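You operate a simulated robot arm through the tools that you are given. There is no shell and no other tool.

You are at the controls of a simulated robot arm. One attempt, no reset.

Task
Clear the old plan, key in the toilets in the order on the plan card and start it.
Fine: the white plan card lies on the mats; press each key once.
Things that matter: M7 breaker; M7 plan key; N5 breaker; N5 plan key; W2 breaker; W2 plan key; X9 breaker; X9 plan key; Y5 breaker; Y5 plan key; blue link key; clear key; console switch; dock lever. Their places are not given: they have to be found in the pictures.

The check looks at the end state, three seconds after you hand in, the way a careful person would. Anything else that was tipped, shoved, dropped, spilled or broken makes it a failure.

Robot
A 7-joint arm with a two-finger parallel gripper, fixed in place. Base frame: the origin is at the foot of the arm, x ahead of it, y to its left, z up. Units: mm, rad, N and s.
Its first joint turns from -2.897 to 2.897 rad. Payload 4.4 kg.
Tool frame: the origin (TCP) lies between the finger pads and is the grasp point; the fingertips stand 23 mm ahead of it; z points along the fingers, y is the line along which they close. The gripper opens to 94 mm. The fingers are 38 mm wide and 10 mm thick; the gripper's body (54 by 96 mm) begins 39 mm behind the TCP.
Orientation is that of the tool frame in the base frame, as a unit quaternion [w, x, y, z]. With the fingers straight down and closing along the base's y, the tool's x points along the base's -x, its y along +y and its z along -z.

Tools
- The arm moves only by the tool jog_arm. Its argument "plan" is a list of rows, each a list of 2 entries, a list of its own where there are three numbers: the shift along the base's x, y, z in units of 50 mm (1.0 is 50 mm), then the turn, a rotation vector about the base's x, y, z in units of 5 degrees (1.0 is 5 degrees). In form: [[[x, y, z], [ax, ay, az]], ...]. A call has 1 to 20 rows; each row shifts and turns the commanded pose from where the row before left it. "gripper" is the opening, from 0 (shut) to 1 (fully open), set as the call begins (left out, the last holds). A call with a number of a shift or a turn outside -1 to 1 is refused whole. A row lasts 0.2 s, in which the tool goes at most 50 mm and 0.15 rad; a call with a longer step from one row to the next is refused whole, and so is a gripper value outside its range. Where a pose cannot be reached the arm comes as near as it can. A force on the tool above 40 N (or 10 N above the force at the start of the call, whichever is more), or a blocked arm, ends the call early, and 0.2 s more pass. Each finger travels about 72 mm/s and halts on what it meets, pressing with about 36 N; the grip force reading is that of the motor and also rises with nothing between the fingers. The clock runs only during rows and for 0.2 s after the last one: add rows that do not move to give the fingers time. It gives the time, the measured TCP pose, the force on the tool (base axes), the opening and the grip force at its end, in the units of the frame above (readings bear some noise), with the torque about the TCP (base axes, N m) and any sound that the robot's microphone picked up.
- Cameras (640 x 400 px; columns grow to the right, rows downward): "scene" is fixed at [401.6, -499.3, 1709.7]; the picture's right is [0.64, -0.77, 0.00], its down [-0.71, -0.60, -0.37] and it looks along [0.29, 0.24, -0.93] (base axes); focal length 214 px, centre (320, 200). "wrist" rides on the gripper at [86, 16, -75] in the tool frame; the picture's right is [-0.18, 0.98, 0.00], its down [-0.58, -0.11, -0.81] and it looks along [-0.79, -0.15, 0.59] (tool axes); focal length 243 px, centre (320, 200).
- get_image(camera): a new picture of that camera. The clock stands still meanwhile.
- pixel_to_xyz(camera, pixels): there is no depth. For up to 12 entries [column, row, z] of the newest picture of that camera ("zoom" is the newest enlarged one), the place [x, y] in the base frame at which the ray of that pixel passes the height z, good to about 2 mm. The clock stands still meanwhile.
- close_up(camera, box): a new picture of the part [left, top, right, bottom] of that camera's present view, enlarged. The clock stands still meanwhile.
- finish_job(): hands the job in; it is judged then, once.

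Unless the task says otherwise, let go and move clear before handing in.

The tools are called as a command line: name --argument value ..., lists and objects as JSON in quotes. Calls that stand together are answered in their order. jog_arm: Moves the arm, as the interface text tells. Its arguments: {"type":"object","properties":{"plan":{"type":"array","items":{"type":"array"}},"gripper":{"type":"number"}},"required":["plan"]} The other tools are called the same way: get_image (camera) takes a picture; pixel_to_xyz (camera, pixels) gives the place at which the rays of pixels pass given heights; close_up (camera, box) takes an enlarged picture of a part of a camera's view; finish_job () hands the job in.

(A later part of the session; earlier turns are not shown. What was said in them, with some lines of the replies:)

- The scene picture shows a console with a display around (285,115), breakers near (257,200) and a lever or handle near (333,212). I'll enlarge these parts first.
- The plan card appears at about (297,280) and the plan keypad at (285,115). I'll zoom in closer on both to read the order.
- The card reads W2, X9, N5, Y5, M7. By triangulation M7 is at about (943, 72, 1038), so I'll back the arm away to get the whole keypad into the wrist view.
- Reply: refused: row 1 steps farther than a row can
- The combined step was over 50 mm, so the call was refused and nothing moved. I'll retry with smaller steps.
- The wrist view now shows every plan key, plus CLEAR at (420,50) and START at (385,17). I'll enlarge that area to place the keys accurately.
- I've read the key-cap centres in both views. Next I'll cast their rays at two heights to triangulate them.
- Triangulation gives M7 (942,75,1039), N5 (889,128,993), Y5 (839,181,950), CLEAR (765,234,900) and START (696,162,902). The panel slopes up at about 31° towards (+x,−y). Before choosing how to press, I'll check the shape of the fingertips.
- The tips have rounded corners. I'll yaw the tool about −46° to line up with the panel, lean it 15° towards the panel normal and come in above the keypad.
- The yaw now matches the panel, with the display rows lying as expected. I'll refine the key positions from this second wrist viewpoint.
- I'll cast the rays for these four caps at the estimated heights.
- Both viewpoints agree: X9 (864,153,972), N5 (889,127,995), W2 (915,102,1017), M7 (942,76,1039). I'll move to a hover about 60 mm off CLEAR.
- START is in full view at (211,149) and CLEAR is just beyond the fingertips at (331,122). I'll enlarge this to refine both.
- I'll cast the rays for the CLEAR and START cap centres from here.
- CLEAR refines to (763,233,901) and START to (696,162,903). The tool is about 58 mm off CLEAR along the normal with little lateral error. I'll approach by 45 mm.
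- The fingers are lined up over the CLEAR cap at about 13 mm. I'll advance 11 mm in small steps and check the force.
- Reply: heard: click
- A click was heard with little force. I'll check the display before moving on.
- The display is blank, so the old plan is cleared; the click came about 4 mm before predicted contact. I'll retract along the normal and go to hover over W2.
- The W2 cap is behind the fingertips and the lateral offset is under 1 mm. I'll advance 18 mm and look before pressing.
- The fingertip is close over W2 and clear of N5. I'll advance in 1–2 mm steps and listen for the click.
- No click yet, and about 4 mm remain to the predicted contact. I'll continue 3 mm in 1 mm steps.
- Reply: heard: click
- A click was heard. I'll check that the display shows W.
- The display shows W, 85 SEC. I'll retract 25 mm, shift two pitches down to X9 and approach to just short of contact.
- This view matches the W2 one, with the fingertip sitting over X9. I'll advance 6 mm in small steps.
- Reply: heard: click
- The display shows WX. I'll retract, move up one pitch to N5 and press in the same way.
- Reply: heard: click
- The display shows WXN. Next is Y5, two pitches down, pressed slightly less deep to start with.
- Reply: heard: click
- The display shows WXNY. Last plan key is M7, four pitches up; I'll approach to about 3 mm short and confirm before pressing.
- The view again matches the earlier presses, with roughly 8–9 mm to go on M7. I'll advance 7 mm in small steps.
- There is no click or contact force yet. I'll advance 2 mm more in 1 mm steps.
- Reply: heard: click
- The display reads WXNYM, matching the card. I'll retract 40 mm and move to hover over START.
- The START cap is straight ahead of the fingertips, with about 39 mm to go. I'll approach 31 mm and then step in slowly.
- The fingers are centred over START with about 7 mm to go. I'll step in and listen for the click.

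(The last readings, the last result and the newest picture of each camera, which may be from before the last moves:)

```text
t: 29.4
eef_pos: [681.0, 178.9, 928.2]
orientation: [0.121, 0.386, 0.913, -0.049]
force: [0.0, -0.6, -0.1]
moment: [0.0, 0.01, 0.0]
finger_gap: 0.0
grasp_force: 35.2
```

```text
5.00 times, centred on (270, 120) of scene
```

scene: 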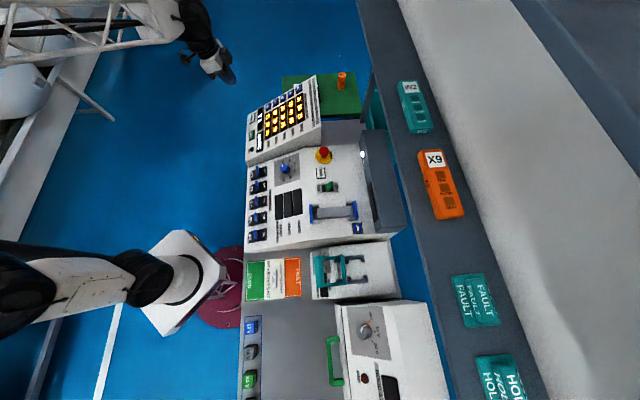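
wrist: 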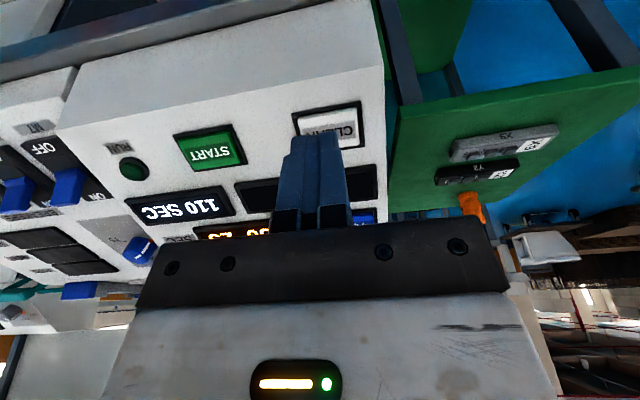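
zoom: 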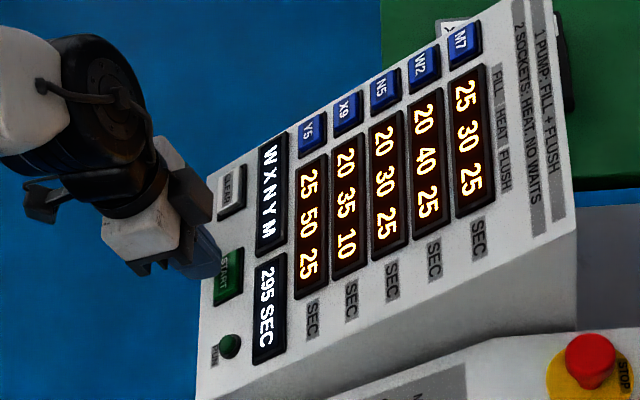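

There is no contact or click yet. I'll continue 3 mm in 1 mm steps.

jog_arm --plan '[[[0.0074, -0.0072, -0.0171], [0, 0, 0]], [[0.0074, -0.0072, -0.0171], [0, 0, 0]], [[0.0074, -0.0072, -0.0171], [0, 0, 0]], [[0, 0, 0], [0, 0, 0]]]'

close_up --camera "scene" --box '[220, 80, 320, 160]'

```text
t: 30.4
eef_pos: [682.6, 178.1, 926.4]
orientation: [0.122, 0.386, 0.913, -0.049]
force: [-1.4, -0.2, 1.0]
moment: [-0.03, 0.03, 0.03]
finger_gap: 0.1
grasp_force: 36.3
```

```text
5.00 times, centred on (270, 120) of scene
```

zoom: 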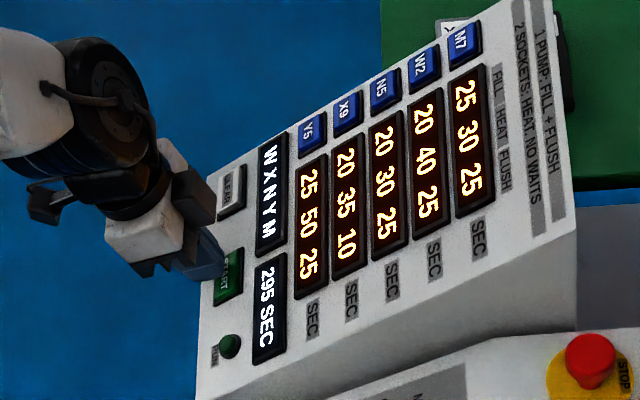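

There is slight contact at about 1.4 N but no click, and the RUN lamp is still dark. I'll go 2 mm further.

jog_arm --plan '[[[0.0074, -0.0072, -0.0171], [0, 0, 0]], [[0.0074, -0.0072, -0.0171], [0, 0, 0]], [[0, 0, 0], [0, 0, 0]]]'

close_up --camera "scene" --box '[220, 80, 320, 160]'

```text
t: 31.2
eef_pos: [685.5, 177.3, 923.0]
orientation: [0.122, 0.386, 0.913, -0.047]
force: [-1.3, 1.9, 2.0]
moment: [-0.03, -0.01, -0.02]
finger_gap: 0.1
grasp_force: 35.9
heard: click
```

```text
5.00 times, centred on (270, 120) of scene
```

zoom: 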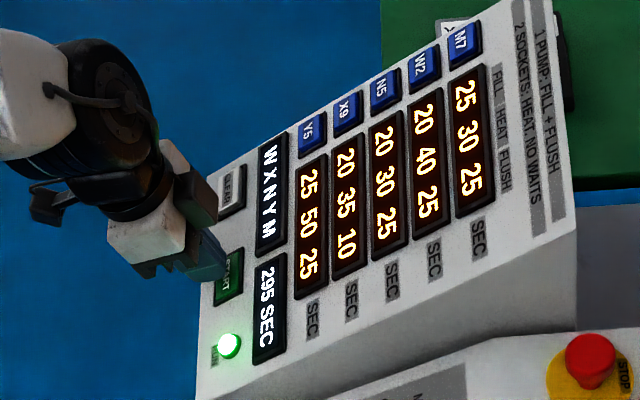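

The click came and the RUN lamp is lit with WXNYM on the display. I'll retract along the normal and rise clear.

jog_arm --plan '[[[-0.148, 0.143, 0.342], [0, 0, 0]], [[-0.297, 0.286, 0.684], [0, 0, 0]], [[-0.297, 0.286, 0.684], [0, 0, 0]], [[-0.2, 0.2, 0.8], [0, 0, 0]], [[-0.2, 0.2, 0.8], [0, 0, 0]], [[0, 0, 0.8], [0, 0, 0]], [[0, 0, 0], [0, 0, 0]]]'

get_image --camera "scene"

close_up --camera "scene" --box '[220, 80, 320, 160]'

```text
t: 32.8
eef_pos: [627.4, 234.1, 1130.6]
orientation: [0.122, 0.387, 0.913, -0.049]
force: [0.2, 0.4, 0.7]
moment: [0.05, -0.01, 0.01]
finger_gap: 0.2
grasp_force: 36.0
```

```text
taken
```

scene: 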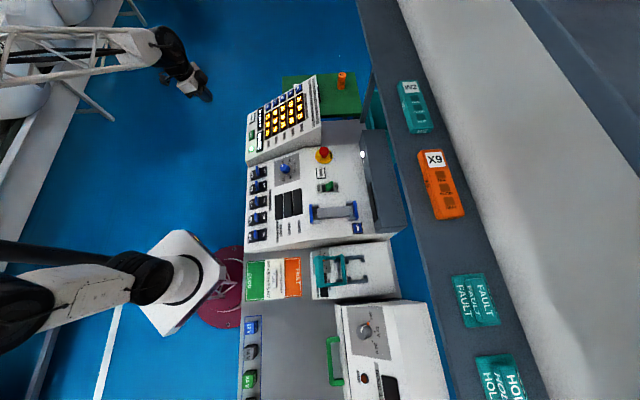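

```text
5.00 times, centred on (270, 120) of scene
```

zoom: 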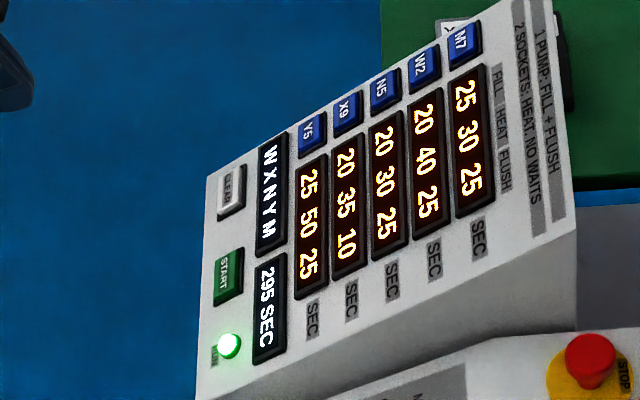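

The display shows WXNYM, 295 SEC, the RUN lamp is lit, all the keys are released and nothing else has moved. The arm is clear, so I'm handing in.

finish_job

```text
The job is handed in.
```

The old plan is cleared, the new plan is keyed in and running, and I've handed the job in.

- **Plan:** I pressed CLEAR, then W2, X9, N5, Y5 and M7 in the card's order, each key once. The display reads WXNYM, 295 SEC.
- **Start:** I pressed START once and the RUN lamp came on.
- **Surroundings:** I touched only the keypad. The last picture shows nothing else moved, and the arm is clear of the console.
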